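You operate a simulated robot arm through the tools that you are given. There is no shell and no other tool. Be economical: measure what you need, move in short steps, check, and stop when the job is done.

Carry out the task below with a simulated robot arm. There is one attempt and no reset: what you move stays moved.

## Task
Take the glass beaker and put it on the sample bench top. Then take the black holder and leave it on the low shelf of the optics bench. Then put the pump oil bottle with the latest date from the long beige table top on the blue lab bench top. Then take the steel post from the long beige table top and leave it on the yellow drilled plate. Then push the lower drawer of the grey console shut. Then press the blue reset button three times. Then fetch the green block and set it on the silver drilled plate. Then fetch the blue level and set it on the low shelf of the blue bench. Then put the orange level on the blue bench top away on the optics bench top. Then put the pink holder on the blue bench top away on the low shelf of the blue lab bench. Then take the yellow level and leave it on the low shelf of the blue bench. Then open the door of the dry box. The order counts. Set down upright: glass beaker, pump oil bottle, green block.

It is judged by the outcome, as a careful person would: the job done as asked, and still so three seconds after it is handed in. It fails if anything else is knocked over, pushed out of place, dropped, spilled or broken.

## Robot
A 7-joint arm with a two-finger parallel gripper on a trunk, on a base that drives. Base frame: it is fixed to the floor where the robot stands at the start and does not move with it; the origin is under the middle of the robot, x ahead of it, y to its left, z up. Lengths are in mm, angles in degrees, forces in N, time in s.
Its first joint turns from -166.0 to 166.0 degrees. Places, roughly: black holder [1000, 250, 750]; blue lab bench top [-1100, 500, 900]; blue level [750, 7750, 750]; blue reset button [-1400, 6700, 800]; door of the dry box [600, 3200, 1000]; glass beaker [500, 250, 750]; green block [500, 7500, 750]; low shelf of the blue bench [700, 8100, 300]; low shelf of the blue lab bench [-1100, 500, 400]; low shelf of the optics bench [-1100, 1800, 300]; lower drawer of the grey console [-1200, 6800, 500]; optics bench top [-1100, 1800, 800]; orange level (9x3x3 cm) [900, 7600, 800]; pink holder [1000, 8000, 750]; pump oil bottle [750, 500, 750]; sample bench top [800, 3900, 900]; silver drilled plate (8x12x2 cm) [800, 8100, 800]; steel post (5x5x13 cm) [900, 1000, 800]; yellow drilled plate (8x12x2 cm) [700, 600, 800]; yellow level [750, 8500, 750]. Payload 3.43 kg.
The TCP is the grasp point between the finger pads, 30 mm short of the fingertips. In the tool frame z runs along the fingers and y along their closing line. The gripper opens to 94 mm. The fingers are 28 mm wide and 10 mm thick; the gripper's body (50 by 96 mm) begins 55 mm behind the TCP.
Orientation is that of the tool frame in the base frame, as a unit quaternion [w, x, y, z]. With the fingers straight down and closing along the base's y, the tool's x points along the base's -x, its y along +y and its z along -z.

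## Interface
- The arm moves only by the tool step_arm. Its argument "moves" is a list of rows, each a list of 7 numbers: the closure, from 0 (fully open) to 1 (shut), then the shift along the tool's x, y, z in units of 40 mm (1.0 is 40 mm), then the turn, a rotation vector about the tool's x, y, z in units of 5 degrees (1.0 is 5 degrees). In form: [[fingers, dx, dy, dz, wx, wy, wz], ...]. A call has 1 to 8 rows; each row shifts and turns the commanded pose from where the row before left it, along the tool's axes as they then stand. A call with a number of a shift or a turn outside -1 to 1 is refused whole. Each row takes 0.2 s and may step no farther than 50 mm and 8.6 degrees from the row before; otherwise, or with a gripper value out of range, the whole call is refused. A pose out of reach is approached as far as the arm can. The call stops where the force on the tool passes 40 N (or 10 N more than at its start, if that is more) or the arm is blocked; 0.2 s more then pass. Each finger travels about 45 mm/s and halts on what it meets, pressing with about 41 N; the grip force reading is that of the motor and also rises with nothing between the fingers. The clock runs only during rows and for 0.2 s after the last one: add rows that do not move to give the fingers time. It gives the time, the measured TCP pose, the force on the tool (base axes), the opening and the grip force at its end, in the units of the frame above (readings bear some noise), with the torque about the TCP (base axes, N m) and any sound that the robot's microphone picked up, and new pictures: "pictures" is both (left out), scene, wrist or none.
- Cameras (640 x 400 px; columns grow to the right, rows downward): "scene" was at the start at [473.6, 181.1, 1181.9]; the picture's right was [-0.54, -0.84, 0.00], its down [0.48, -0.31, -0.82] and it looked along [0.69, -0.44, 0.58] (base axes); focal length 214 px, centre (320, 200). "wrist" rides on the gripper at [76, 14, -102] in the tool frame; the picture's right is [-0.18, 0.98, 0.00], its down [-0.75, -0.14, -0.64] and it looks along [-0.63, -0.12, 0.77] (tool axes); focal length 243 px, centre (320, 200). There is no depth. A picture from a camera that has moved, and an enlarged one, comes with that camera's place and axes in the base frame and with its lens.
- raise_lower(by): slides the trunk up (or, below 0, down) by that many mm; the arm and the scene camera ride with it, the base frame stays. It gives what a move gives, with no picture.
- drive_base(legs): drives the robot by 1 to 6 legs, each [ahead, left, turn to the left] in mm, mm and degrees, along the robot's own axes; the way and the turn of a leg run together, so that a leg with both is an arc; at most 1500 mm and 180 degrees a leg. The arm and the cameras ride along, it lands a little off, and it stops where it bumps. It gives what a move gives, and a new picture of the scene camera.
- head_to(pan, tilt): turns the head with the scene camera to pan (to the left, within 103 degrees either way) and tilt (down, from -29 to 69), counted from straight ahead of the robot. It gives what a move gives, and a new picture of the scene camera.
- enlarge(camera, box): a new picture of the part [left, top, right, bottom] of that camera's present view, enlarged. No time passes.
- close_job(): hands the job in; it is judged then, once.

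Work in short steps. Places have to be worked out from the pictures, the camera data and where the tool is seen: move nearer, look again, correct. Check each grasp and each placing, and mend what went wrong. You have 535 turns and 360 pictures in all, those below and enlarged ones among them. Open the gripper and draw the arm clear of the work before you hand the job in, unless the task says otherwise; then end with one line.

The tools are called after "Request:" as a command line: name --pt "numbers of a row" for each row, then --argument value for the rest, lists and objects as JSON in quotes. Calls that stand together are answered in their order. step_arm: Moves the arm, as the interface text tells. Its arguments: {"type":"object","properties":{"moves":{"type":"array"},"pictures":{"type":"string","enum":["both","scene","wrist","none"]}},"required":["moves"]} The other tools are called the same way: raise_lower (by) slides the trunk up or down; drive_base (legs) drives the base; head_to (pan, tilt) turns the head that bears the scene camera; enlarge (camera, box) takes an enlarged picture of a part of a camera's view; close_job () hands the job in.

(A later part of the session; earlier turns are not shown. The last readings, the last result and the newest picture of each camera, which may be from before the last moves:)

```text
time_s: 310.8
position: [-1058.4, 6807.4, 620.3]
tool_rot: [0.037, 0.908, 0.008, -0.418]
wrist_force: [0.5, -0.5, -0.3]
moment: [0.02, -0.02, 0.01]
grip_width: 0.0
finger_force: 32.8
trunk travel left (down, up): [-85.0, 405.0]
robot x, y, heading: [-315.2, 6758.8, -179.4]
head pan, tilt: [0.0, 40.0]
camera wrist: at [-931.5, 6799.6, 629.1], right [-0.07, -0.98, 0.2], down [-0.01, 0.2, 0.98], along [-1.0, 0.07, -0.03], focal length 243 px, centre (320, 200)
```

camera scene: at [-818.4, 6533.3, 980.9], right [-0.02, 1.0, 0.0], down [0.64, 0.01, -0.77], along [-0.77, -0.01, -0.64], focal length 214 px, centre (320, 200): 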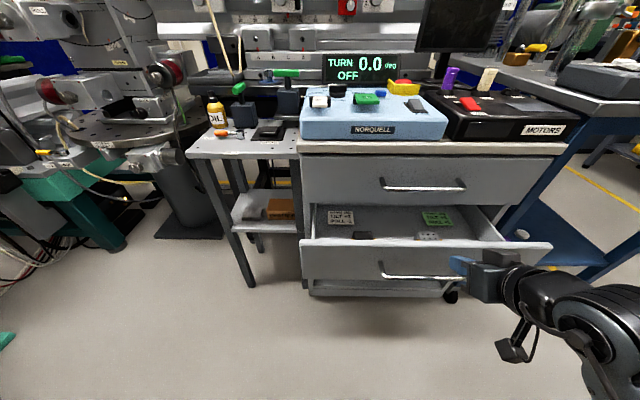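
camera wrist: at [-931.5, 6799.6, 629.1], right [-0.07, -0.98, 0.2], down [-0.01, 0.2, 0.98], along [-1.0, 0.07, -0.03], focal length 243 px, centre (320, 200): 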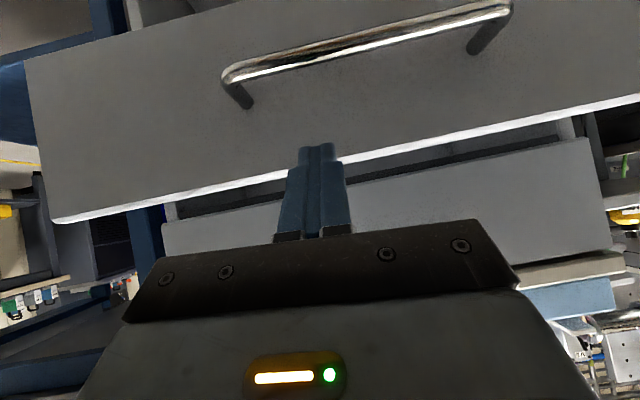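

The arm limits the tilt; I lower by the trunk instead (45 mm) and check.

Request:
raise_lower --by -48

Request:
step_arm --pt "1 0 0 0 0 0 0" --pictures "both"

```text
time_s: 311.7
position: [-1058.1, 6807.5, 571.4]
tool_rot: [0.037, 0.908, 0.008, -0.417]
wrist_force: [0.2, -0.7, 0.7]
moment: [-0.01, -0.01, -0.04]
grip_width: 0.2
finger_force: 32.8
trunk travel left (down, up): [-37.0, 453.0]
robot x, y, heading: [-318.3, 6757.2, -179.4]
head pan, tilt: [0.0, 40.0]
```

```text
time_s: 312.1
position: [-1060.0, 6807.1, 571.3]
tool_rot: [0.038, 0.908, 0.009, -0.417]
wrist_force: [0.8, -0.6, 0.0]
moment: [0.01, 0.0, 0.01]
grip_width: 0.2
finger_force: 33.3
trunk travel left (down, up): [-37.0, 453.0]
robot x, y, heading: [-317.7, 6758.5, -179.3]
head pan, tilt: [0.0, 40.0]
camera scene: at [-818.4, 6533.3, 932.9], right [-0.02, 1.0, 0.0], down [0.64, 0.01, -0.77], along [-0.77, -0.01, -0.64], focal length 214 px, centre (320, 200)
camera wrist: at [-931.5, 6799.6, 581.2], right [-0.07, -0.98, 0.2], down [-0.01, 0.2, 0.98], along [-1.0, 0.07, -0.03], focal length 243 px, centre (320, 200)
```

scene: 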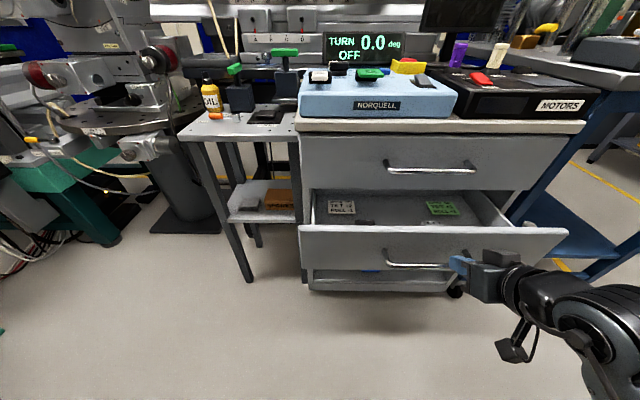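
wrist: 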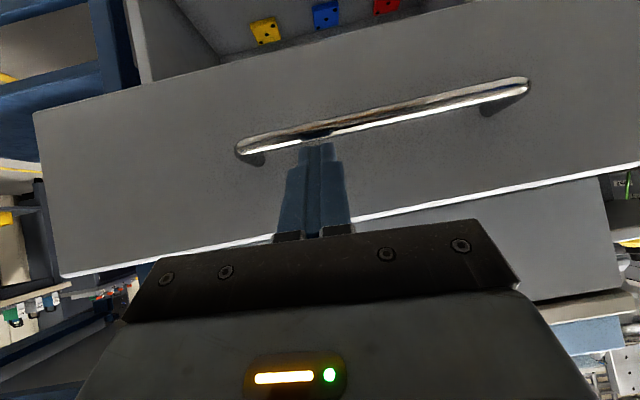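

Tips at z≈551, just above the handle. I raise 8 mm and push along -x.

Request:
raise_lower --by 10

Request:
step_arm --pt "1 -0.33 0 0.38 0 0 0" --pt "1 -0.33 0 0.38 0 0 0" --pictures "wrist"

```text
time_s: 312.7
position: [-1058.9, 6807.9, 581.8]
tool_rot: [0.037, 0.909, 0.008, -0.416]
wrist_force: [-0.5, -0.1, 0.1]
moment: [0.0, -0.01, 0.0]
grip_width: 0.0
finger_force: 32.6
trunk travel left (down, up): [-47.0, 443.0]
robot x, y, heading: [-318.2, 6758.4, -179.1]
head pan, tilt: [0.0, 40.0]
```

```text
time_s: 313.3
position: [-1099.3, 6804.5, 580.7]
tool_rot: [0.036, 0.908, 0.008, -0.417]
wrist_force: [0.3, 0.1, 0.4]
moment: [0.01, 0.03, 0.0]
grip_width: 0.0
finger_force: 33.3
trunk travel left (down, up): [-47.0, 443.0]
robot x, y, heading: [-317.1, 6759.4, -178.9]
head pan, tilt: [0.0, 40.0]
camera wrist: at [-971.5, 6797.4, 590.6], right [-0.07, -0.98, 0.2], down [-0.01, 0.2, 0.98], along [-1.0, 0.07, -0.03], focal length 243 px, centre (320, 200)
```

wrist: 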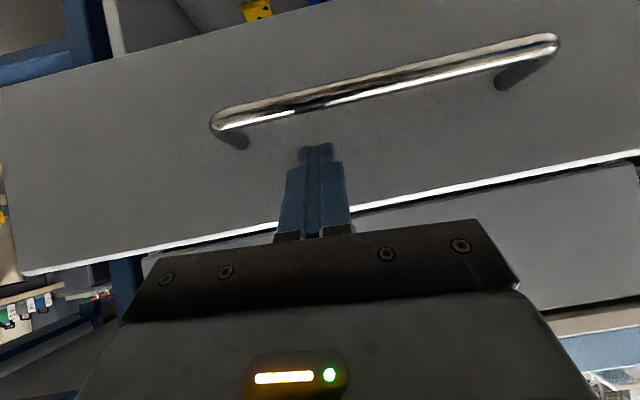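

Moving freely. I continue, trimming y toward the panel's centre.

Request:
step_arm --pt "1 0 0.5 0 0 0 0" --pt "1 -0.33 0.4 0.38 0 0 0" --pt "1 -0.33 0 0.38 0 0 0" --pt "1 -0.33 0 0.38 0 0 0" --pt "1 0 0 0 0 0 0" --pictures "both"

```text
time_s: 314.5
position: [-1159.6, 6788.0, 591.0]
tool_rot: [0.038, 0.908, 0.009, -0.417]
wrist_force: [-0.4, -0.3, 0.6]
moment: [0.06, 0.03, 0.0]
grip_width: 0.1
finger_force: 32.9
out of reach, approached as far as the arm can: row 1, 2
trunk travel left (down, up): [-47.0, 443.0]
robot x, y, heading: [-317.8, 6758.0, -179.3]
head pan, tilt: [0.0, 40.0]
camera scene: at [-818.4, 6533.3, 942.9], right [-0.02, 1.0, 0.0], down [0.64, 0.01, -0.77], along [-0.77, -0.01, -0.64], focal length 214 px, centre (320, 200)
camera wrist: at [-1033.0, 6779.9, 600.8], right [-0.07, -0.98, 0.2], down [-0.01, 0.2, 0.98], along [-1.0, 0.07, -0.03], focal length 243 px, centre (320, 200)
```

scene: 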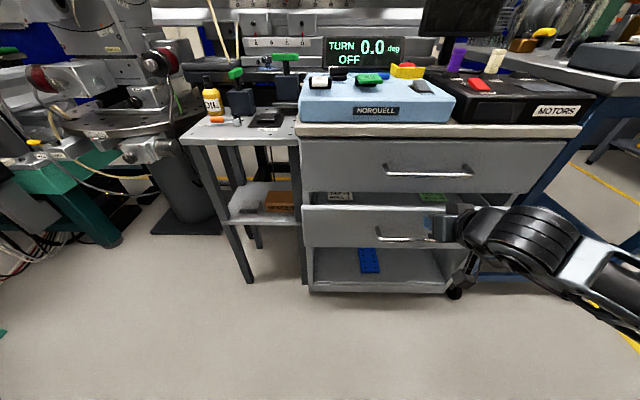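
wrist: 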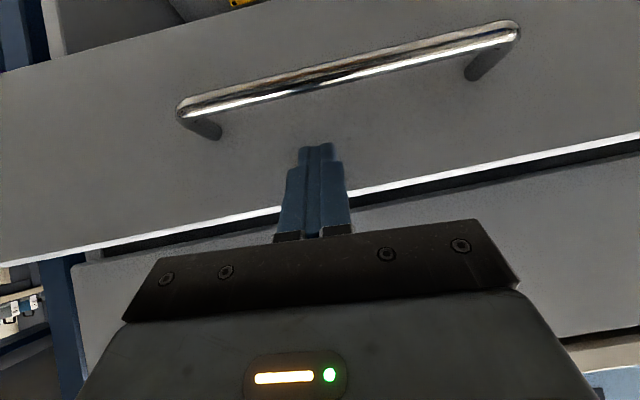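

The drawer is sliding in. I keep pushing with a slight downward trim.

Request:
step_arm --pt "1 -0.25 0 0.43 0 0 0" --pt "1 -0.25 0 0.43 0 0 0" --pt "1 -0.25 0 0.43 0 0 0" --pt "1 0 0 0 0 0 0" --pictures "scene"

```text
time_s: 315.4
position: [-1215.0, 6784.3, 579.6]
tool_rot: [0.037, 0.909, 0.009, -0.415]
wrist_force: [10.2, 0.4, 3.8]
moment: [0.03, 0.07, -0.04]
grip_width: 0.0
finger_force: 32.9
trunk travel left (down, up): [-47.0, 443.0]
robot x, y, heading: [-316.4, 6759.2, -179.2]
head pan, tilt: [0.0, 40.0]
stopped in row 4: the force on the tool passed its limit at 42 N (the readings are from after the stop); the commanded pose is now the measured one
camera scene: at [-817.7, 6533.6, 943.0], right [-0.02, 1.0, 0.0], down [0.64, 0.01, -0.77], along [-0.77, -0.01, -0.64], focal length 214 px, centre (320, 200)
```

scene: 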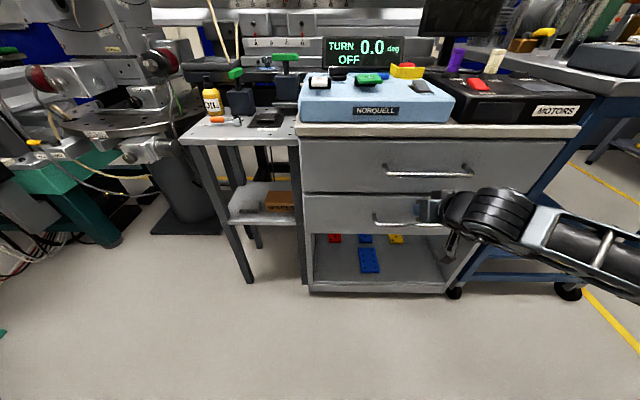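

It hit a stop at 42 N; I press once more slightly, then enlarge to verify.

Request:
step_arm --pt "1 -0.1 0 0.12 0 0 0" --pt "1 -0.1 0 0.12 0 0 0" --pt "1 -0.1 0 0.12 0 0 0" --pictures "none"

Request:
step_arm --pt "1 0.33 0 -0.38 0 0 0" --pt "1 0.33 0 -0.38 0 0 0" --pt "1 0.33 0 -0.38 0 0 0" --pt "1 0.33 0 -0.38 0 0 0" --pt "1 0.33 0 -0.38 0 0 0" --pt "1 0.33 0 -0.38 0 0 0" --pictures "none"

Request:
enlarge --camera "scene" --box '[280, 120, 600, 300]'

```text
time_s: 315.8
position: [-1216.6, 6784.3, 581.3]
tool_rot: [0.038, 0.91, 0.009, -0.413]
wrist_force: [9.8, 1.0, 5.2]
moment: [0.01, 0.05, -0.07]
grip_width: 0.0
finger_force: 33.5
trunk travel left (down, up): [-47.0, 443.0]
robot x, y, heading: [-315.6, 6758.0, -179.3]
head pan, tilt: [0.0, 40.0]
stopped in row 1: the force on the tool passed its limit at 55 N (the readings are from after the stop); the commanded pose is now the measured one
```

```text
time_s: 317.1
position: [-1096.5, 6795.9, 586.5]
tool_rot: [0.038, 0.91, 0.009, -0.413]
wrist_force: [0.4, -0.1, 0.1]
moment: [0.03, -0.01, 0.01]
grip_width: 0.1
finger_force: 32.7
out of reach, approached as far as the arm can: row 5, 6
trunk travel left (down, up): [-47.0, 443.0]
robot x, y, heading: [-315.2, 6758.1, -179.1]
head pan, tilt: [0.0, 40.0]
```

```text
2.00 times, centred on (440, 210) of scene
camera zoom: at [-817.8, 6533.6, 942.9], right [-0.02, 1.0, 0.0], down [0.64, 0.01, -0.77], along [-0.77, -0.01, -0.64], focal length 429 px, centre (80, 180)
```

zoom: 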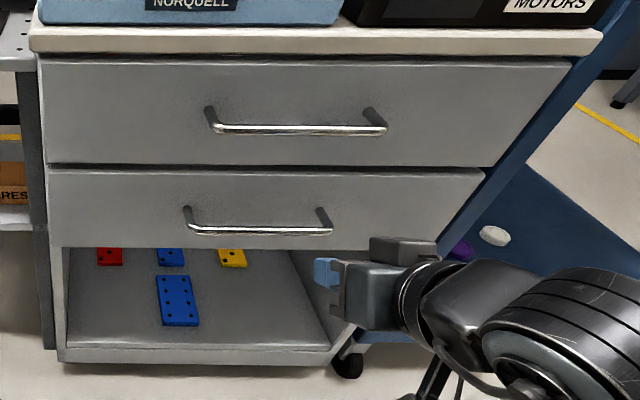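

The lower drawer is flush shut. Next the RESET button: I raise the trunk and bring the tool back to vertical.

Request:
raise_lower --by 400

Request:
step_arm --pt "1 0 0 -0.3 0.09 0.98 0.02" --pt "1 0 0 -0.3 0.09 0.98 0.02" --pt "1 0 0 -0.3 0.09 0.98 0.02" --pt "1 0 0 -0.3 0.09 0.98 0.02" --pt "1 0 0 0 0.09 0.98 0.02" --pt "1 0 0 0 0.09 0.98 0.02" --pt "1 0 0 0 0.09 0.98 0.02" --pt "1 0 0 0 0.09 0.98 0.02" --pictures "none"

Request:
step_arm --pt "1 0 0 0 0.09 0.98 0.02" --pt "1 0 0 0 0.08 0.9 0.02" --pt "1 0 0 0 0 0 0" --pictures "scene"

```text
time_s: 321.0
position: [-1095.8, 6796.0, 985.4]
tool_rot: [0.038, 0.91, 0.009, -0.412]
wrist_force: [0.3, 0.2, -1.0]
moment: [-0.02, 0.0, 0.02]
grip_width: 0.0
finger_force: 33.5
trunk travel left (down, up): [-447.0, 43.0]
robot x, y, heading: [-316.9, 6762.1, -179.2]
head pan, tilt: [0.0, 40.0]
```

```text
time_s: 322.8
position: [-1065.3, 6798.2, 1022.6]
tool_rot: [0.008, 0.997, 0.001, -0.082]
wrist_force: [0.0, -0.3, 0.3]
moment: [-0.03, 0.03, 0.03]
grip_width: 0.0
finger_force: 33.1
trunk travel left (down, up): [-447.0, 43.0]
robot x, y, heading: [-316.7, 6758.7, -179.1]
head pan, tilt: [0.0, 40.0]
```

```text
time_s: 323.6
position: [-1066.2, 6798.3, 1022.1]
tool_rot: [0.001, 1.0, 0.0, -0.001]
wrist_force: [1.1, 0.8, 0.6]
moment: [-0.05, 0.02, 0.0]
grip_width: 0.0
finger_force: 33.0
trunk travel left (down, up): [-447.0, 43.0]
robot x, y, heading: [-314.8, 6760.4, -179.1]
head pan, tilt: [0.0, 40.0]
camera scene: at [-817.8, 6533.6, 1342.9], right [-0.02, 1.0, 0.0], down [0.64, 0.01, -0.77], along [-0.77, -0.01, -0.64], focal length 214 px, centre (320, 200)
```

scene: 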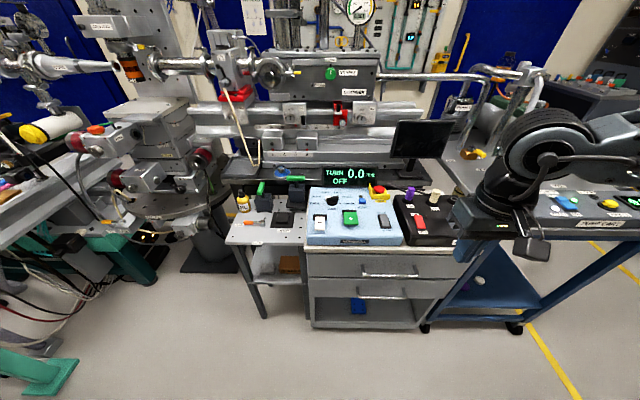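

RESET ≈(-1420,6676). I shift the tool to y≈6678, then drive 230 mm nearer.

Request:
step_arm --pt "1 0 0.75 0 0 0 0" --pt "1 0 0.75 0 0 0 0" --pt "1 0 0.75 0 0 0 0" --pt "1 0 0.75 0 0 0 0" --pictures "none"

Request:
drive_base --legs '[[230, 0, -0.8]]'

Request:
step_arm --pt "1 -0.5 0 0 0 0 0" --pt "1 -0.5 0 0 0 0 0" --pictures "wrist"

```text
time_s: 324.6
position: [-1064.8, 6678.6, 1021.3]
tool_rot: [0.0, 1.0, -0.001, -0.001]
wrist_force: [1.0, 0.9, -0.3]
moment: [-0.03, 0.01, -0.01]
grip_width: 0.0
finger_force: 32.7
trunk travel left (down, up): [-447.0, 43.0]
robot x, y, heading: [-313.9, 6753.9, -179.1]
head pan, tilt: [0.0, 40.0]
```

```text
time_s: 326.3
position: [-1296.5, 6685.8, 1021.9]
tool_rot: [0.001, 1.0, -0.006, 0.0]
wrist_force: [0.0, -0.2, 0.5]
moment: [0.01, 0.0, -0.02]
grip_width: 0.0
finger_force: 33.3
trunk travel left (down, up): [-447.0, 43.0]
robot x, y, heading: [-546.6, 6758.8, -179.8]
head pan, tilt: [0.0, 40.0]
camera scene: at [-1051.3, 6537.8, 1342.9], right [0.0, 1.0, 0.0], down [0.64, 0.0, -0.77], along [-0.77, 0.0, -0.64], focal length 214 px, centre (320, 200)
```

scene: 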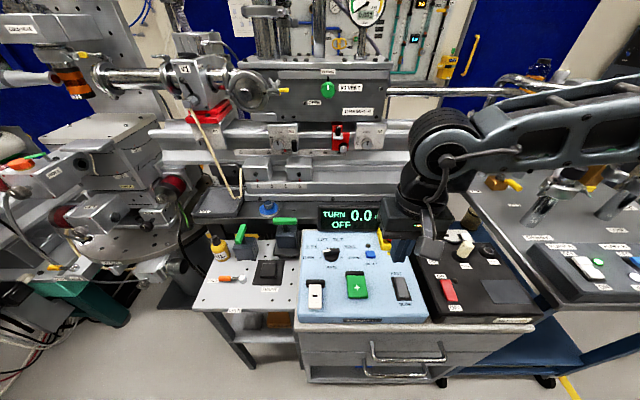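

```text
time_s: 326.9
position: [-1335.8, 6684.8, 1023.0]
tool_rot: [0.001, 1.0, -0.007, -0.001]
wrist_force: [0.1, 0.1, -0.2]
moment: [-0.01, -0.03, -0.01]
grip_width: 0.1
finger_force: 32.9
trunk travel left (down, up): [-447.0, 43.0]
robot x, y, heading: [-546.5, 6753.5, -179.8]
head pan, tilt: [0.0, 40.0]
camera wrist: at [-1261.7, 6670.2, 1125.1], right [-0.2, -0.98, 0.0], down [-0.75, 0.15, 0.64], along [-0.63, 0.12, -0.77], focal length 243 px, centre (320, 200)
```

wrist: 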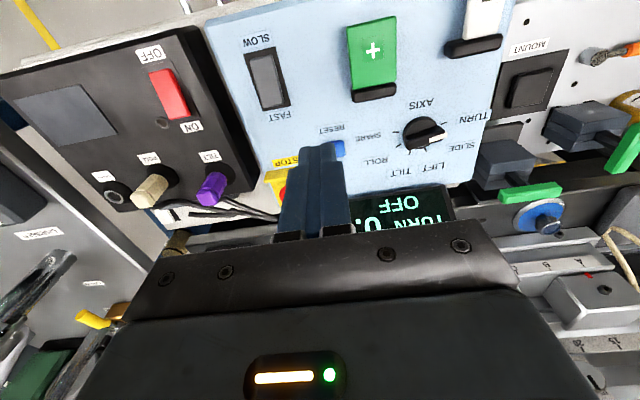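

RESET computed at (-1404,6673, top z≈861). I move above it with tips about 30 mm clear.

Request:
step_arm --pt "1 -0.6 0.1 0.4 0 0 0" --pt "1 -0.6 0.1 0.7 0 0 0" --pt "1 -0.5 0.1 0.7 0 0 0" --pt "1 0 0 0.6 0 0 0" --pt "1 0 0 0 0 0 0" --pictures "both"

```text
time_s: 328.1
position: [-1404.1, 6674.9, 925.8]
tool_rot: [0.001, 1.0, -0.007, -0.001]
wrist_force: [-0.1, 0.3, -0.3]
moment: [-0.01, 0.01, 0.04]
grip_width: 0.1
finger_force: 33.5
trunk travel left (down, up): [-447.0, 43.0]
robot x, y, heading: [-546.0, 6754.8, -180.0]
head pan, tilt: [0.0, 40.0]
camera scene: at [-1051.4, 6537.8, 1342.8], right [0.0, 1.0, 0.0], down [0.64, 0.0, -0.77], along [-0.77, 0.0, -0.64], focal length 214 px, centre (320, 200)
camera wrist: at [-1329.0, 6659.0, 1028.6], right [-0.2, -0.98, 0.0], down [-0.75, 0.15, 0.64], along [-0.63, 0.12, -0.77], focal length 243 px, centre (320, 200)
```

scene: 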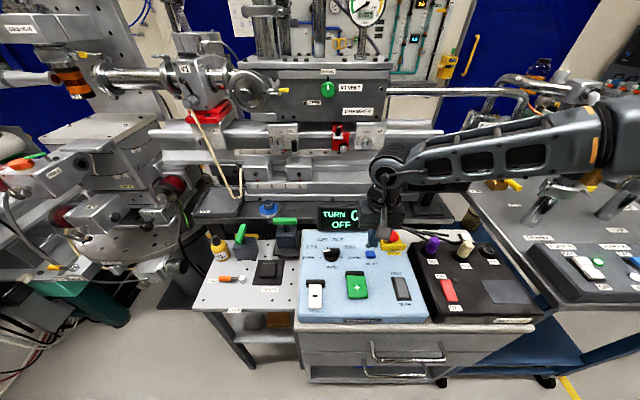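
wrist: 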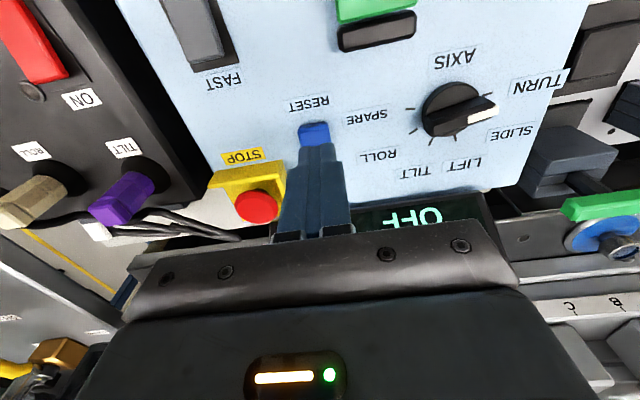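

Aligned (4 mm trim). I descend until contact, in small steps.

Request:
step_arm --pt "1 0 -0.1 0.3 0 0 0" --pt "1 0 0 0.2 0 0 0" --pt "1 0 0 0.1 0 0 0" --pt "1 0 0 0 0 0 0" --pictures "wrist"

```text
time_s: 329.1
position: [-1405.7, 6679.2, 902.2]
tool_rot: [0.001, 1.0, -0.007, -0.001]
wrist_force: [-0.6, -0.2, -1.0]
moment: [-0.01, 0.03, -0.02]
grip_width: 0.2
finger_force: 33.2
trunk travel left (down, up): [-447.0, 43.0]
robot x, y, heading: [-547.2, 6756.4, -179.7]
head pan, tilt: [0.0, 40.0]
camera wrist: at [-1329.5, 6663.7, 1004.0], right [-0.2, -0.98, 0.0], down [-0.75, 0.15, 0.64], along [-0.63, 0.12, -0.77], focal length 243 px, centre (320, 200)
```

wrist: 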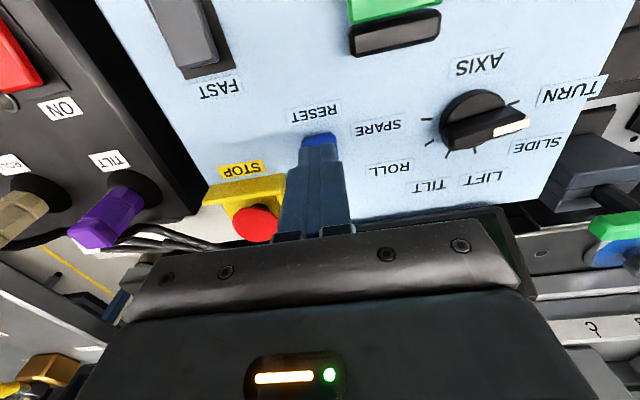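

Continue down slowly to press.

Request:
step_arm --pt "1 0 0 0.08 0 0 0" --pt "1 0 0 0.08 0 0 0" --pt "1 0 0 0.08 0 0 0" --pt "1 0 0 0 0 0 0" --pictures "wrist"

```text
time_s: 330.1
position: [-1404.9, 6677.0, 892.4]
tool_rot: [0.001, 1.0, -0.006, -0.001]
wrist_force: [0.4, 0.2, 0.0]
moment: [-0.02, -0.02, 0.01]
grip_width: 0.0
finger_force: 33.1
trunk travel left (down, up): [-447.0, 43.0]
robot x, y, heading: [-547.4, 6754.8, -179.9]
head pan, tilt: [0.0, 40.0]
camera wrist: at [-1330.0, 6663.6, 994.6], right [-0.2, -0.98, 0.0], down [-0.75, 0.15, 0.64], along [-0.63, 0.12, -0.77], focal length 243 px, centre (320, 200)
```

wrist: 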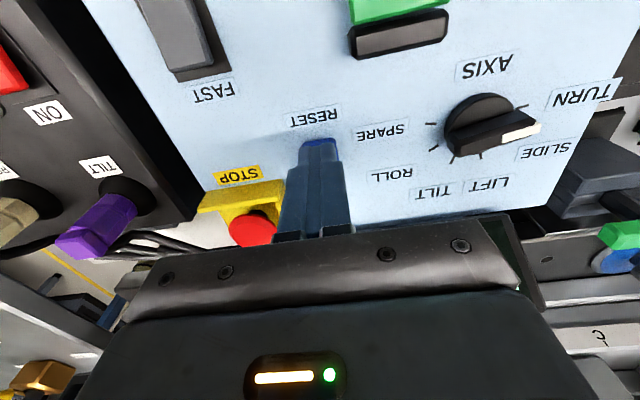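

Just above; continue.

Request:
step_arm --pt "1 0 0 0.06 0 0 0" --pt "1 0 0 0.06 0 0 0" --pt "1 0 0 0 0 0 0" --pictures "none"

```text
time_s: 330.9
position: [-1406.1, 6678.6, 888.7]
tool_rot: [0.0, 1.0, -0.006, -0.001]
wrist_force: [0.2, -0.2, 0.3]
moment: [0.02, 0.0, 0.0]
grip_width: 0.2
finger_force: 33.2
trunk travel left (down, up): [-447.0, 43.0]
robot x, y, heading: [-548.0, 6755.3, -179.9]
head pan, tilt: [0.0, 40.0]
```

Request:
step_arm --pt "1 0 0 0.06 0 0 0" --pt "1 0 0 0.06 0 0 0" --pt "1 0 0 0 0 0 0" --pictures "none"

```text
time_s: 331.7
position: [-1405.3, 6677.2, 883.5]
tool_rot: [0.001, 1.0, -0.006, -0.001]
wrist_force: [-0.3, -0.5, 0.2]
moment: [0.0, -0.01, -0.01]
grip_width: 0.3
finger_force: 32.9
trunk travel left (down, up): [-447.0, 43.0]
robot x, y, heading: [-547.9, 6751.3, -179.9]
head pan, tilt: [0.0, 40.0]
```

Still free (tips z≈853); a few more millimetres, with a picture.

Request:
step_arm --pt "1 0 0 0.06 0 0 0" --pt "1 0 0 0.06 0 0 0" --pt "1 0 0 0 0 0 0" --pictures "wrist"

```text
time_s: 332.5
position: [-1404.6, 6678.0, 878.3]
tool_rot: [0.001, 1.0, -0.006, 0.0]
wrist_force: [-0.1, 0.5, -0.4]
moment: [-0.02, 0.04, 0.05]
grip_width: 0.2
finger_force: 33.2
trunk travel left (down, up): [-447.0, 43.0]
robot x, y, heading: [-547.9, 6758.0, -179.8]
head pan, tilt: [0.0, 40.0]
camera wrist: at [-1329.6, 6663.4, 980.4], right [-0.2, -0.98, 0.0], down [-0.75, 0.15, 0.64], along [-0.63, 0.12, -0.77], focal length 243 px, centre (320, 200)
```

wrist: 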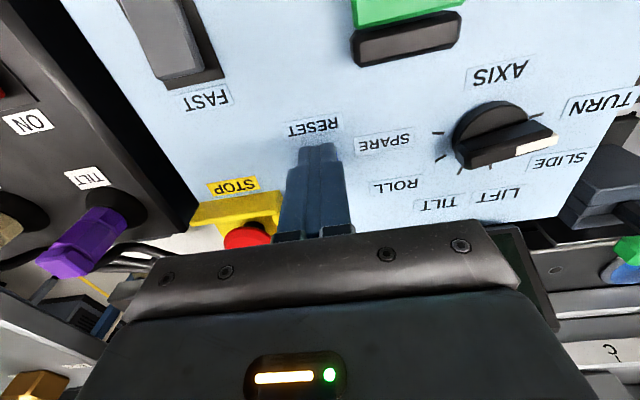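

The button is under the tips now. I continue down until I feel it.

Request:
step_arm --pt "1 0 0 0.05 0 0 0" --pt "1 0 0 0.05 0 0 0" --pt "1 0 0 0 0 0 0" --pictures "none"

```text
time_s: 333.3
position: [-1404.6, 6677.4, 874.8]
tool_rot: [0.002, 1.0, -0.006, -0.001]
wrist_force: [-0.1, -0.2, 0.1]
moment: [0.0, 0.0, 0.0]
grip_width: 0.0
finger_force: 33.1
trunk travel left (down, up): [-447.0, 43.0]
robot x, y, heading: [-547.3, 6756.1, -180.0]
head pan, tilt: [0.0, 40.0]
```

Request:
step_arm --pt "1 0 0 0.05 0 0 0" --pt "1 0 0 0.05 0 0 0" --pt "1 0 0 0 0 0 0" --pictures "none"

Request:
enlarge --camera "scene" --box '[300, 200, 440, 320]'

```text
time_s: 334.1
position: [-1404.1, 6677.6, 870.7]
tool_rot: [0.001, 1.0, -0.006, -0.001]
wrist_force: [-0.3, 0.4, 2.2]
moment: [0.02, 0.04, 0.02]
grip_width: 0.0
finger_force: 33.0
trunk travel left (down, up): [-447.0, 43.0]
robot x, y, heading: [-546.5, 6760.8, -179.9]
head pan, tilt: [0.0, 40.0]
heard: click
```

```text
3.33 times, centred on (370, 260) of scene
camera zoom: at [-1051.4, 6537.8, 1342.9], right [0.0, 1.0, 0.0], down [0.64, 0.0, -0.77], along [-0.77, 0.0, -0.64], focal length 715 px, centre (153, 0)
```

zoom: 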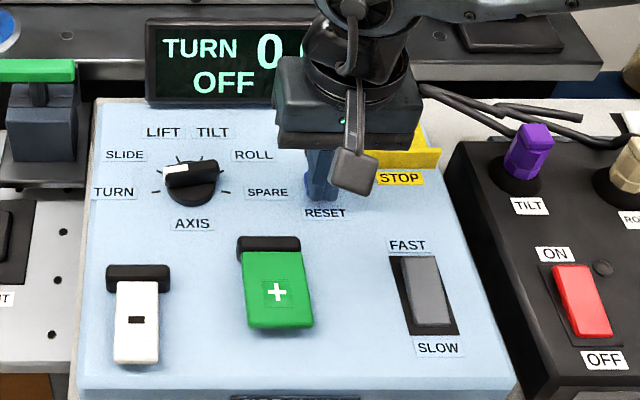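

"Click" — first press registered. I raise 10 mm and press again the same way.

Request:
step_arm --pt "1 0 0 -0.25 0 0 0" --pt "1 0 0 -0.1 0 0 0" --pt "1 0 0 0 0 0 0" --pictures "none"

Request:
step_arm --pt "1 0 0 0.15 0 0 0" --pt "1 0 0 0.1 0 0 0" --pt "1 0 0 0.1 0 0 0" --pt "1 0 0 0 0 0 0" --pictures "none"

```text
time_s: 334.9
position: [-1404.5, 6677.8, 884.5]
tool_rot: [0.001, 1.0, -0.006, 0.0]
wrist_force: [0.0, -0.2, -0.8]
moment: [-0.01, -0.01, -0.02]
grip_width: 0.1
finger_force: 33.2
trunk travel left (down, up): [-447.0, 43.0]
robot x, y, heading: [-546.8, 6756.6, -179.7]
head pan, tilt: [0.0, 40.0]
```

```text
time_s: 335.9
position: [-1405.4, 6677.3, 870.4]
tool_rot: [0.0, 1.0, -0.006, -0.001]
wrist_force: [-0.3, -1.1, 1.6]
moment: [-0.01, 0.03, 0.06]
grip_width: 0.0
finger_force: 33.1
trunk travel left (down, up): [-447.0, 43.0]
robot x, y, heading: [-547.9, 6757.3, -180.0]
head pan, tilt: [0.0, 40.0]
heard: click
```

Second click. Once more.

Request:
step_arm --pt "1 0 0 -0.25 0 0 0" --pt "1 0 0 -0.1 0 0 0" --pt "1 0 0 0 0 0 0" --pictures "none"

Request:
step_arm --pt "1 0 0 0.15 0 0 0" --pt "1 0 0 0.1 0 0 0" --pt "1 0 0 0.1 0 0 0" --pt "1 0 0 0 0 0 0" --pictures "none"

```text
time_s: 336.7
position: [-1405.1, 6678.2, 884.8]
tool_rot: [0.001, 1.0, -0.007, -0.002]
wrist_force: [0.0, 0.9, 0.3]
moment: [-0.02, -0.01, -0.01]
grip_width: 0.0
finger_force: 32.8
trunk travel left (down, up): [-447.0, 43.0]
robot x, y, heading: [-547.0, 6756.8, -179.8]
head pan, tilt: [0.0, 40.0]
```

```text
time_s: 337.7
position: [-1404.8, 6678.1, 871.4]
tool_rot: [0.001, 1.0, -0.006, 0.0]
wrist_force: [0.4, 0.2, 2.5]
moment: [0.0, 0.01, 0.02]
grip_width: 0.0
finger_force: 32.7
trunk travel left (down, up): [-447.0, 43.0]
robot x, y, heading: [-546.3, 6755.0, -179.7]
head pan, tilt: [0.0, 40.0]
```

No click heard yet this time; I press 1–2 mm further.

Request:
step_arm --pt "1 0 0 0.03 0 0 0" --pt "1 0 0 0 0 0 0" --pictures "none"

```text
time_s: 338.3
position: [-1404.7, 6678.3, 869.9]
tool_rot: [0.001, 1.0, -0.006, -0.002]
wrist_force: [-0.9, -0.1, 2.7]
moment: [0.04, -0.01, 0.01]
grip_width: 0.2
finger_force: 32.7
trunk travel left (down, up): [-447.0, 43.0]
robot x, y, heading: [-550.4, 6755.2, -179.9]
head pan, tilt: [0.0, 40.0]
heard: click
```

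Third click: all three presses done. I lift off and retract from the console.

Request:
step_arm --pt "1 0 0 -0.4 0 0 0" --pt "1 0 0 -0.9 0 0 0" --pt "1 0 0 -0.9 0 0 0" --pt "1 0.2 0 -0.9 0 0 0" --pt "1 0.8 0 -0.6 0 0 0" --pt "1 0.9 0 0 0 0 0" --pt "1 0.9 0 0 0 0 0" --pt "1 0.9 0 0 0 0 0" --pictures "none"

Request:
step_arm --pt "0 0.9 0 0 0 0 0" --pt "0 0.9 0 0 0 0 0" --pictures "scene"

```text
time_s: 340.1
position: [-1255.5, 6675.7, 1015.9]
tool_rot: [0.001, 1.0, -0.006, -0.001]
wrist_force: [-0.7, -0.3, -0.4]
moment: [0.01, -0.01, -0.02]
grip_width: 0.0
finger_force: 33.4
trunk travel left (down, up): [-447.0, 43.0]
robot x, y, heading: [-546.8, 6755.6, -179.8]
head pan, tilt: [0.0, 40.0]
```

```text
time_s: 340.7
position: [-1182.9, 6675.1, 1015.6]
tool_rot: [0.001, 1.0, -0.006, -0.001]
wrist_force: [0.3, 0.5, -0.4]
moment: [0.0, -0.02, 0.0]
grip_width: 50.6
finger_force: 0.1
trunk travel left (down, up): [-447.0, 43.0]
robot x, y, heading: [-546.0, 6758.1, -179.6]
head pan, tilt: [0.0, 40.0]
camera scene: at [-1051.6, 6537.8, 1342.8], right [0.0, 1.0, 0.0], down [0.64, 0.0, -0.77], along [-0.77, 0.0, -0.64], focal length 214 px, centre (320, 200)
```

scene: 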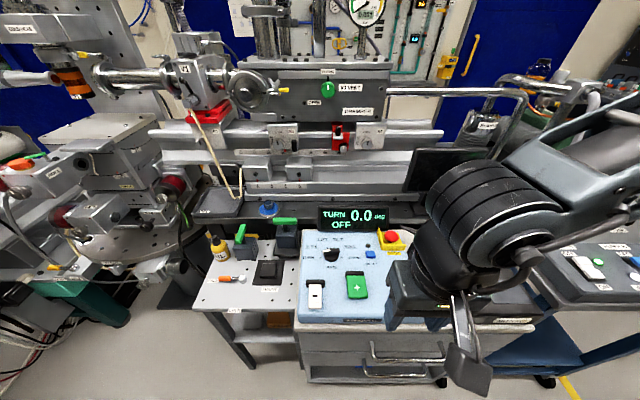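

I back away, turn to heading 90 and look at the blue bench on the right.

Request:
raise_lower --by 40

Request:
drive_base --legs '[[-350, 0, 0], [0, 0, -90], [800, 0, 0]]'

Request:
head_to --pan -75 --tilt 25

```text
time_s: 341.5
position: [-1183.2, 6675.6, 1055.8]
tool_rot: [0.001, 1.0, -0.006, -0.001]
wrist_force: [0.3, 0.6, 0.0]
moment: [0.02, 0.02, -0.01]
grip_width: 93.9
finger_force: 0.0
trunk travel left (down, up): [-487.0, 3.0]
robot x, y, heading: [-544.2, 6753.4, -179.6]
head pan, tilt: [0.0, 40.0]
```

```text
time_s: 351.6
position: [-240.5, 8193.7, 1054.5]
tool_rot: [0.001, -0.693, 0.721, 0.001]
wrist_force: [-0.5, -0.5, -0.1]
moment: [0.03, 0.01, -0.01]
grip_width: 93.9
finger_force: 0.1
trunk travel left (down, up): [-487.0, 3.0]
robot x, y, heading: [-178.6, 7554.2, 88.6]
head pan, tilt: [0.0, 40.0]
camera scene: at [-377.7, 8064.3, 1382.9], right [1.0, -0.03, 0.0], down [-0.02, -0.64, -0.77], along [0.02, 0.77, -0.64], focal length 214 px, centre (320, 200)
```

scene: 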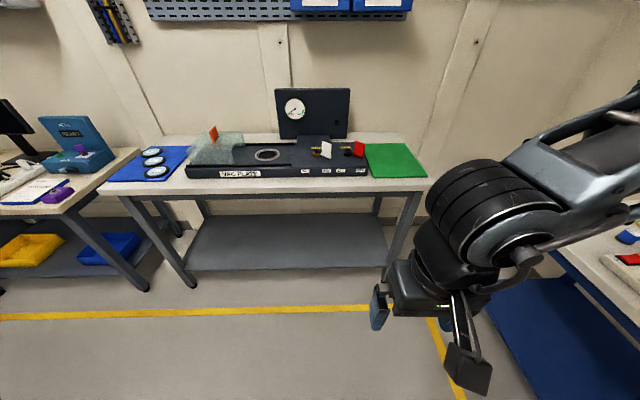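

```text
time_s: 353.0
position: [-241.4, 8193.2, 1055.1]
tool_rot: [-0.001, -0.693, 0.721, 0.001]
wrist_force: [-0.5, 0.3, 0.3]
moment: [-0.01, 0.04, -0.01]
grip_width: 94.0
finger_force: 0.0
trunk travel left (down, up): [-487.0, 3.0]
robot x, y, heading: [-175.8, 7555.1, 88.3]
head pan, tilt: [-75.0, 25.0]
camera scene: at [-290.3, 8001.1, 1406.2], right [0.24, -0.97, 0.0], down [-0.41, -0.1, -0.91], along [0.88, 0.21, -0.42], focal length 214 px, centre (320, 200)
```

scene: 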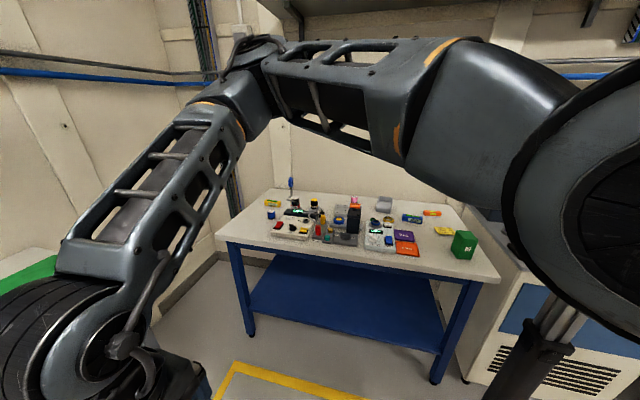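

The blue bench with all its items is to the right. I go 150 further and turn to face it.

Request:
drive_base --legs '[[150, 0, 1.7], [0, 0, -90]]'

Request:
head_to --pan 0 --tilt 35

```text
time_s: 358.2
position: [461.7, 7785.3, 1054.5]
tool_rot: [0.0, 0.006, 1.0, 0.0]
wrist_force: [-0.9, 0.4, 0.0]
moment: [0.03, 0.02, -0.04]
grip_width: 93.9
finger_force: 0.1
trunk travel left (down, up): [-487.0, 3.0]
robot x, y, heading: [-175.6, 7703.6, -0.1]
head pan, tilt: [-75.0, 25.0]
camera scene: at [272.0, 7829.1, 1406.2], right [-0.97, -0.26, 0.0], down [-0.11, 0.41, -0.91], along [0.24, -0.88, -0.42], focal length 214 px, centre (320, 200)
```

scene: 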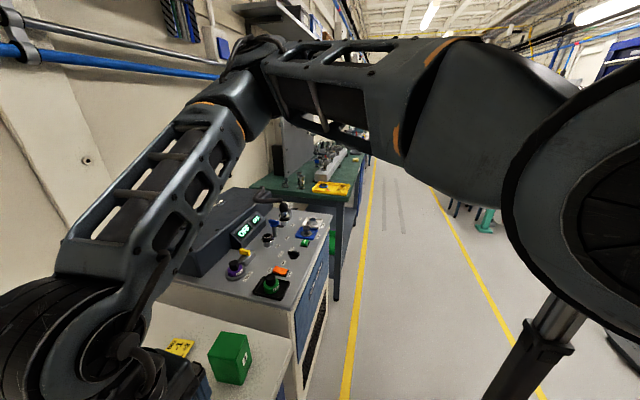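

```text
time_s: 359.7
position: [462.0, 7784.6, 1053.8]
tool_rot: [0.001, 0.007, 1.0, 0.001]
wrist_force: [0.0, 0.1, -0.1]
moment: [0.02, 0.01, 0.0]
grip_width: 93.9
finger_force: 0.3
trunk travel left (down, up): [-487.0, 3.0]
robot x, y, heading: [-174.0, 7706.2, 0.3]
head pan, tilt: [0.0, 35.0]
camera scene: at [336.1, 7918.1, 1390.4], right [0.0, -1.0, 0.0], down [-0.57, 0.0, -0.82], along [0.82, 0.0, -0.57], focal length 214 px, centre (320, 200)
```

scene: 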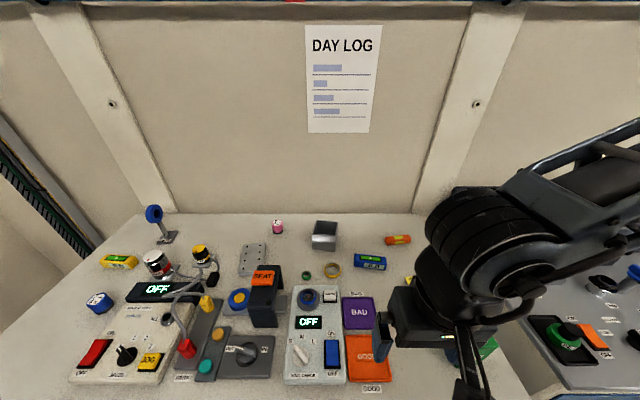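

I enlarge to identify the items.

Request:
enlarge --camera "scene" --box '[220, 205, 440, 345]'

Request:
enlarge --camera "scene" --box '[60, 205, 280, 345]'

```text
2.86 times, centred on (330, 275) of scene
camera zoom: at [336.1, 7918.1, 1390.4], right [0.0, -1.0, 0.0], down [-0.57, 0.0, -0.82], along [0.82, 0.0, -0.57], focal length 613 px, centre (291, -14)
```

zoom: 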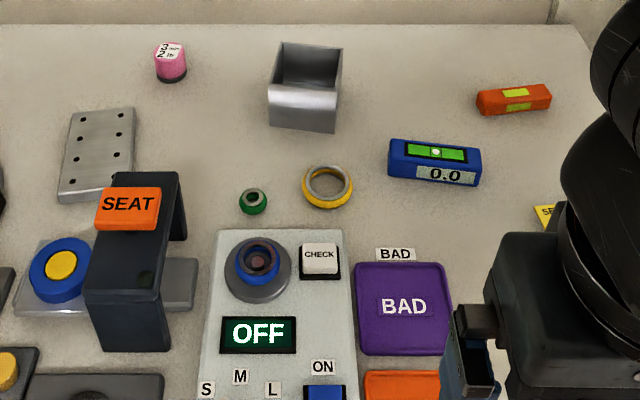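

```text
2.86 times, centred on (170, 275) of scene
camera zoom: at [336.1, 7918.1, 1390.4], right [0.0, -1.0, 0.0], down [-0.57, 0.0, -0.82], along [0.82, 0.0, -0.57], focal length 613 px, centre (749, -14)
```

zoom: 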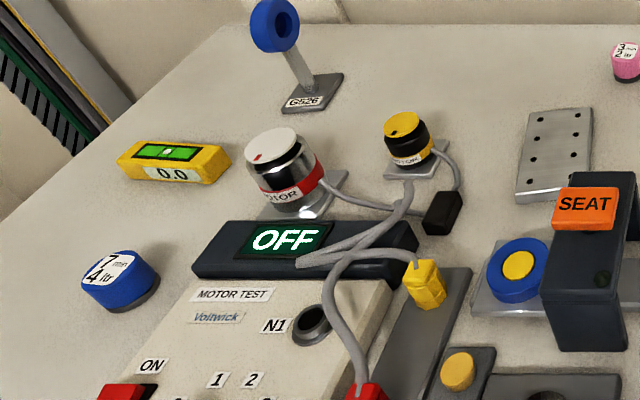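

Bench top z≈805. Estimates: green block (549,7600), silver plate (802,8139), blue level (794,7754), orange level (898,7631), pink holder (956,8087), yellow level (798,8584). I move toward the green block for a wrist look.

Request:
step_arm --pt "0 -0.2 -0.92 0 0 0 0" --pt "0 -0.3 -0.92 0 0 0 0" --pt "0 -0.3 -0.92 0 0 0 0" --pt "0 -0.3 -0.92 0 0 0 0" --pt "0 -0.3 -0.92 0 0 0 0" --pt "0 0 0 0 0 0 0" --pictures "both"

```text
time_s: 361.1
position: [513.6, 7600.9, 1054.3]
tool_rot: [0.001, 0.007, 1.0, 0.001]
wrist_force: [0.0, 0.5, 0.1]
moment: [-0.01, -0.03, 0.03]
grip_width: 93.8
finger_force: 0.0
trunk travel left (down, up): [-487.0, 3.0]
robot x, y, heading: [-175.8, 7706.2, 0.1]
head pan, tilt: [0.0, 35.0]
camera scene: at [336.1, 7918.0, 1390.4], right [0.0, -1.0, 0.0], down [-0.57, 0.0, -0.82], along [0.82, 0.0, -0.57], focal length 214 px, centre (320, 200)
camera wrist: at [437.2, 7615.9, 1157.1], right [0.2, 0.98, 0.0], down [0.75, -0.15, 0.64], along [0.63, -0.13, -0.77], focal length 243 px, centre (320, 200)
```

scene: 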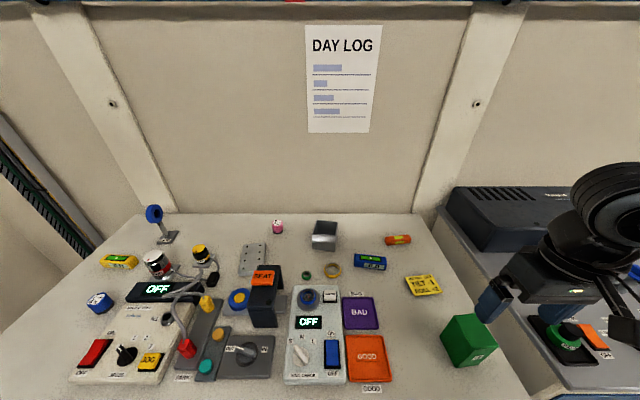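
wrist: 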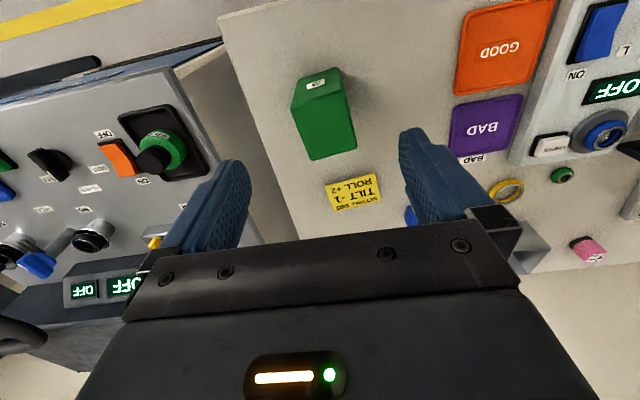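

I enlarge the block.

Request:
enlarge --camera "wrist" --box '[260, 50, 390, 180]'

Request:
enlarge --camera "scene" --box '[420, 290, 520, 390]'

```text
3.08 times, centred on (325, 115) of wrist
camera zoom: at [437.2, 7615.9, 1157.1], right [0.2, 0.98, 0.0], down [0.75, -0.15, 0.64], along [0.63, -0.13, -0.77], focal length 746 px, centre (305, 462)
```

zoom: 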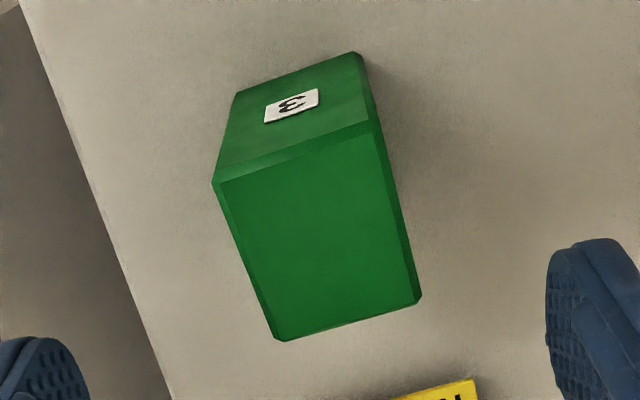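

```text
4.00 times, centred on (470, 340) of scene
camera zoom: at [336.1, 7918.0, 1390.4], right [0.0, -1.0, 0.0], down [-0.57, 0.0, -0.82], along [0.82, 0.0, -0.57], focal length 858 px, centre (-280, -360)
```

zoom: 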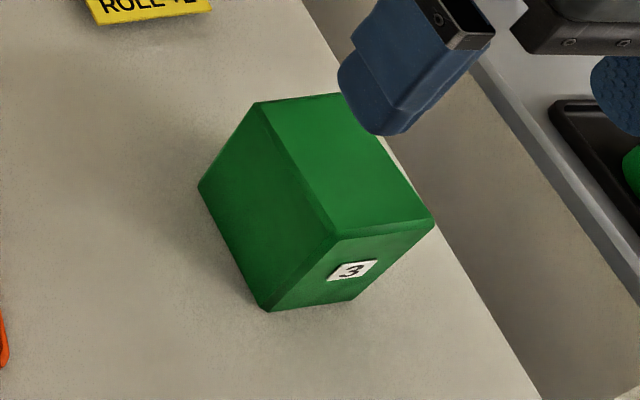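

Block ≈54×64 mm, top z≈905, centre (545,7600), turned about 7°. I align the tool and lower to z≈960 for a check.

Request:
step_arm --pt "0 -0.4 0 0.5 0 0 -0.7" --pt "0 -0.4 0 0.6 0 0 -0.7" --pt "0 0 0 0.7 0 0 0" --pt "0 0 0 0.5 0 0 0" --pt "0 0 0 0 0 0 0" --pictures "wrist"

```text
time_s: 362.3
position: [547.0, 7600.8, 961.2]
tool_rot: [0.001, -0.054, 0.999, 0.001]
wrist_force: [0.1, -0.1, 0.4]
moment: [0.01, -0.01, 0.01]
grip_width: 94.0
finger_force: 0.0
trunk travel left (down, up): [-487.0, 3.0]
robot x, y, heading: [-174.4, 7707.1, 0.2]
head pan, tilt: [0.0, 35.0]
camera wrist: at [469.4, 7607.3, 1064.5], right [0.08, 1.0, 0.0], down [0.76, -0.06, 0.64], along [0.64, -0.05, -0.77], focal length 243 px, centre (320, 200)
```

wrist: 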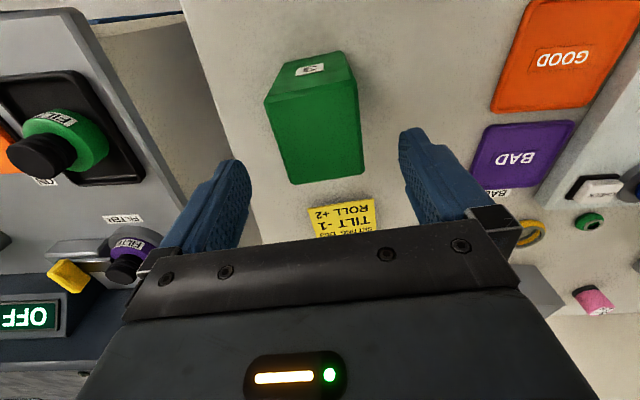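

Aligned in yaw; shift 5 mm back, descend to z≈873.

Request:
step_arm --pt "0 0.12 0 0.5 0 0 0" --pt "0 0 0 0.6 0 0 0" --pt "0 0 0 0.6 0 0 0" --pt "0 0 0 0.5 0 0 0" --pt "0 0 0 0 0 0 0" --pictures "wrist"

```text
time_s: 363.5
position: [542.8, 7601.0, 875.0]
tool_rot: [0.0, -0.053, 0.999, 0.001]
wrist_force: [-0.9, -0.1, 0.7]
moment: [-0.01, 0.02, 0.01]
grip_width: 93.9
finger_force: 0.1
trunk travel left (down, up): [-487.0, 3.0]
robot x, y, heading: [-177.4, 7705.0, 0.2]
head pan, tilt: [0.0, 35.0]
camera wrist: at [465.2, 7607.4, 976.9], right [0.08, 1.0, 0.0], down [0.76, -0.06, 0.64], along [0.64, -0.05, -0.77], focal length 243 px, centre (320, 200)
```

wrist: 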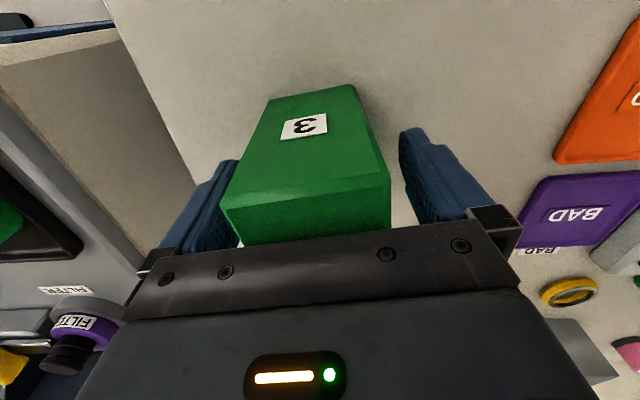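

Clear on both sides. I close.

Request:
step_arm --pt "0.8 0 0 0 0 0 0" --pt "0.8 0 0 0 0 0 0" --pt "0.8 0 0 0 0 0 0" --pt "0.8 0 0 0 0 0 0" --pt "0.8 0 0 0 0 0 0" --pictures "wrist"

```text
time_s: 364.7
position: [543.3, 7601.0, 874.4]
tool_rot: [0.001, -0.055, 0.998, 0.0]
wrist_force: [0.9, -0.4, -0.1]
moment: [-0.16, 0.02, 0.03]
grip_width: 59.8
finger_force: 40.8
trunk travel left (down, up): [-487.0, 3.0]
robot x, y, heading: [-175.2, 7704.9, 0.1]
head pan, tilt: [0.0, 35.0]
camera wrist: at [465.1, 7607.3, 977.1], right [0.08, 1.0, 0.0], down [0.76, -0.06, 0.64], along [0.64, -0.05, -0.77], focal length 243 px, centre (320, 200)
```

wrist: 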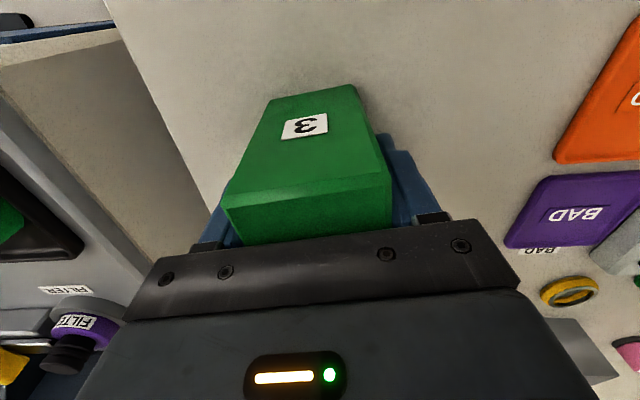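

Gripped (59.8 mm). I lift high and drive the base left toward the plate.

Request:
step_arm --pt "0.8 0 0 -0.3 0 0 0" --pt "0.8 0 0 -0.7 0 0 0" --pt "0.8 0 0 -0.9 0 0 0" --pt "0.8 0 0 -0.9 0 0 0" --pt "0.8 0 0 -0.9 0 0 0" --pt "0.8 0 0 -0.9 0 0 0" --pt "0.8 0 0 -0.5 0 0 0" --pictures "none"

Request:
drive_base --legs '[[0, 400, 0]]'

```text
time_s: 366.3
position: [540.7, 7599.1, 1078.9]
tool_rot: [0.001, -0.054, 0.999, 0.001]
wrist_force: [-0.1, -0.7, -3.5]
moment: [-0.01, 0.03, 0.02]
grip_width: 60.3
finger_force: 41.0
trunk travel left (down, up): [-487.0, 3.0]
robot x, y, heading: [-175.2, 7703.9, 0.1]
head pan, tilt: [0.0, 35.0]
```

```text
time_s: 368.8
position: [541.4, 8004.7, 1078.1]
tool_rot: [0.001, -0.055, 0.998, 0.001]
wrist_force: [-0.7, 0.8, -2.4]
moment: [-0.01, 0.01, 0.01]
grip_width: 60.4
finger_force: 40.6
trunk travel left (down, up): [-487.0, 3.0]
robot x, y, heading: [-179.3, 8110.7, 0.4]
head pan, tilt: [0.0, 35.0]
camera scene: at [335.3, 8322.5, 1390.4], right [0.0, -1.0, 0.0], down [-0.57, 0.0, -0.82], along [0.82, 0.0, -0.57], focal length 214 px, centre (320, 200)
```

scene: 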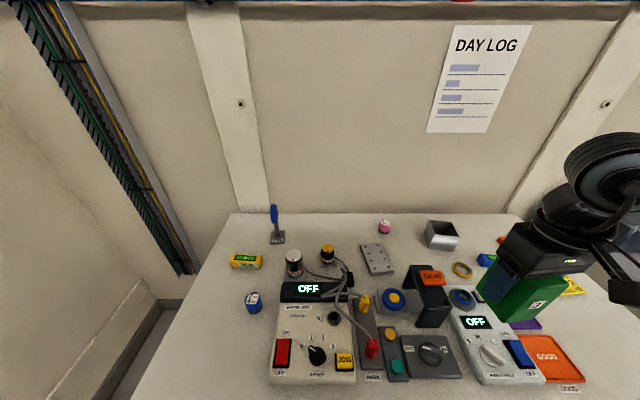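

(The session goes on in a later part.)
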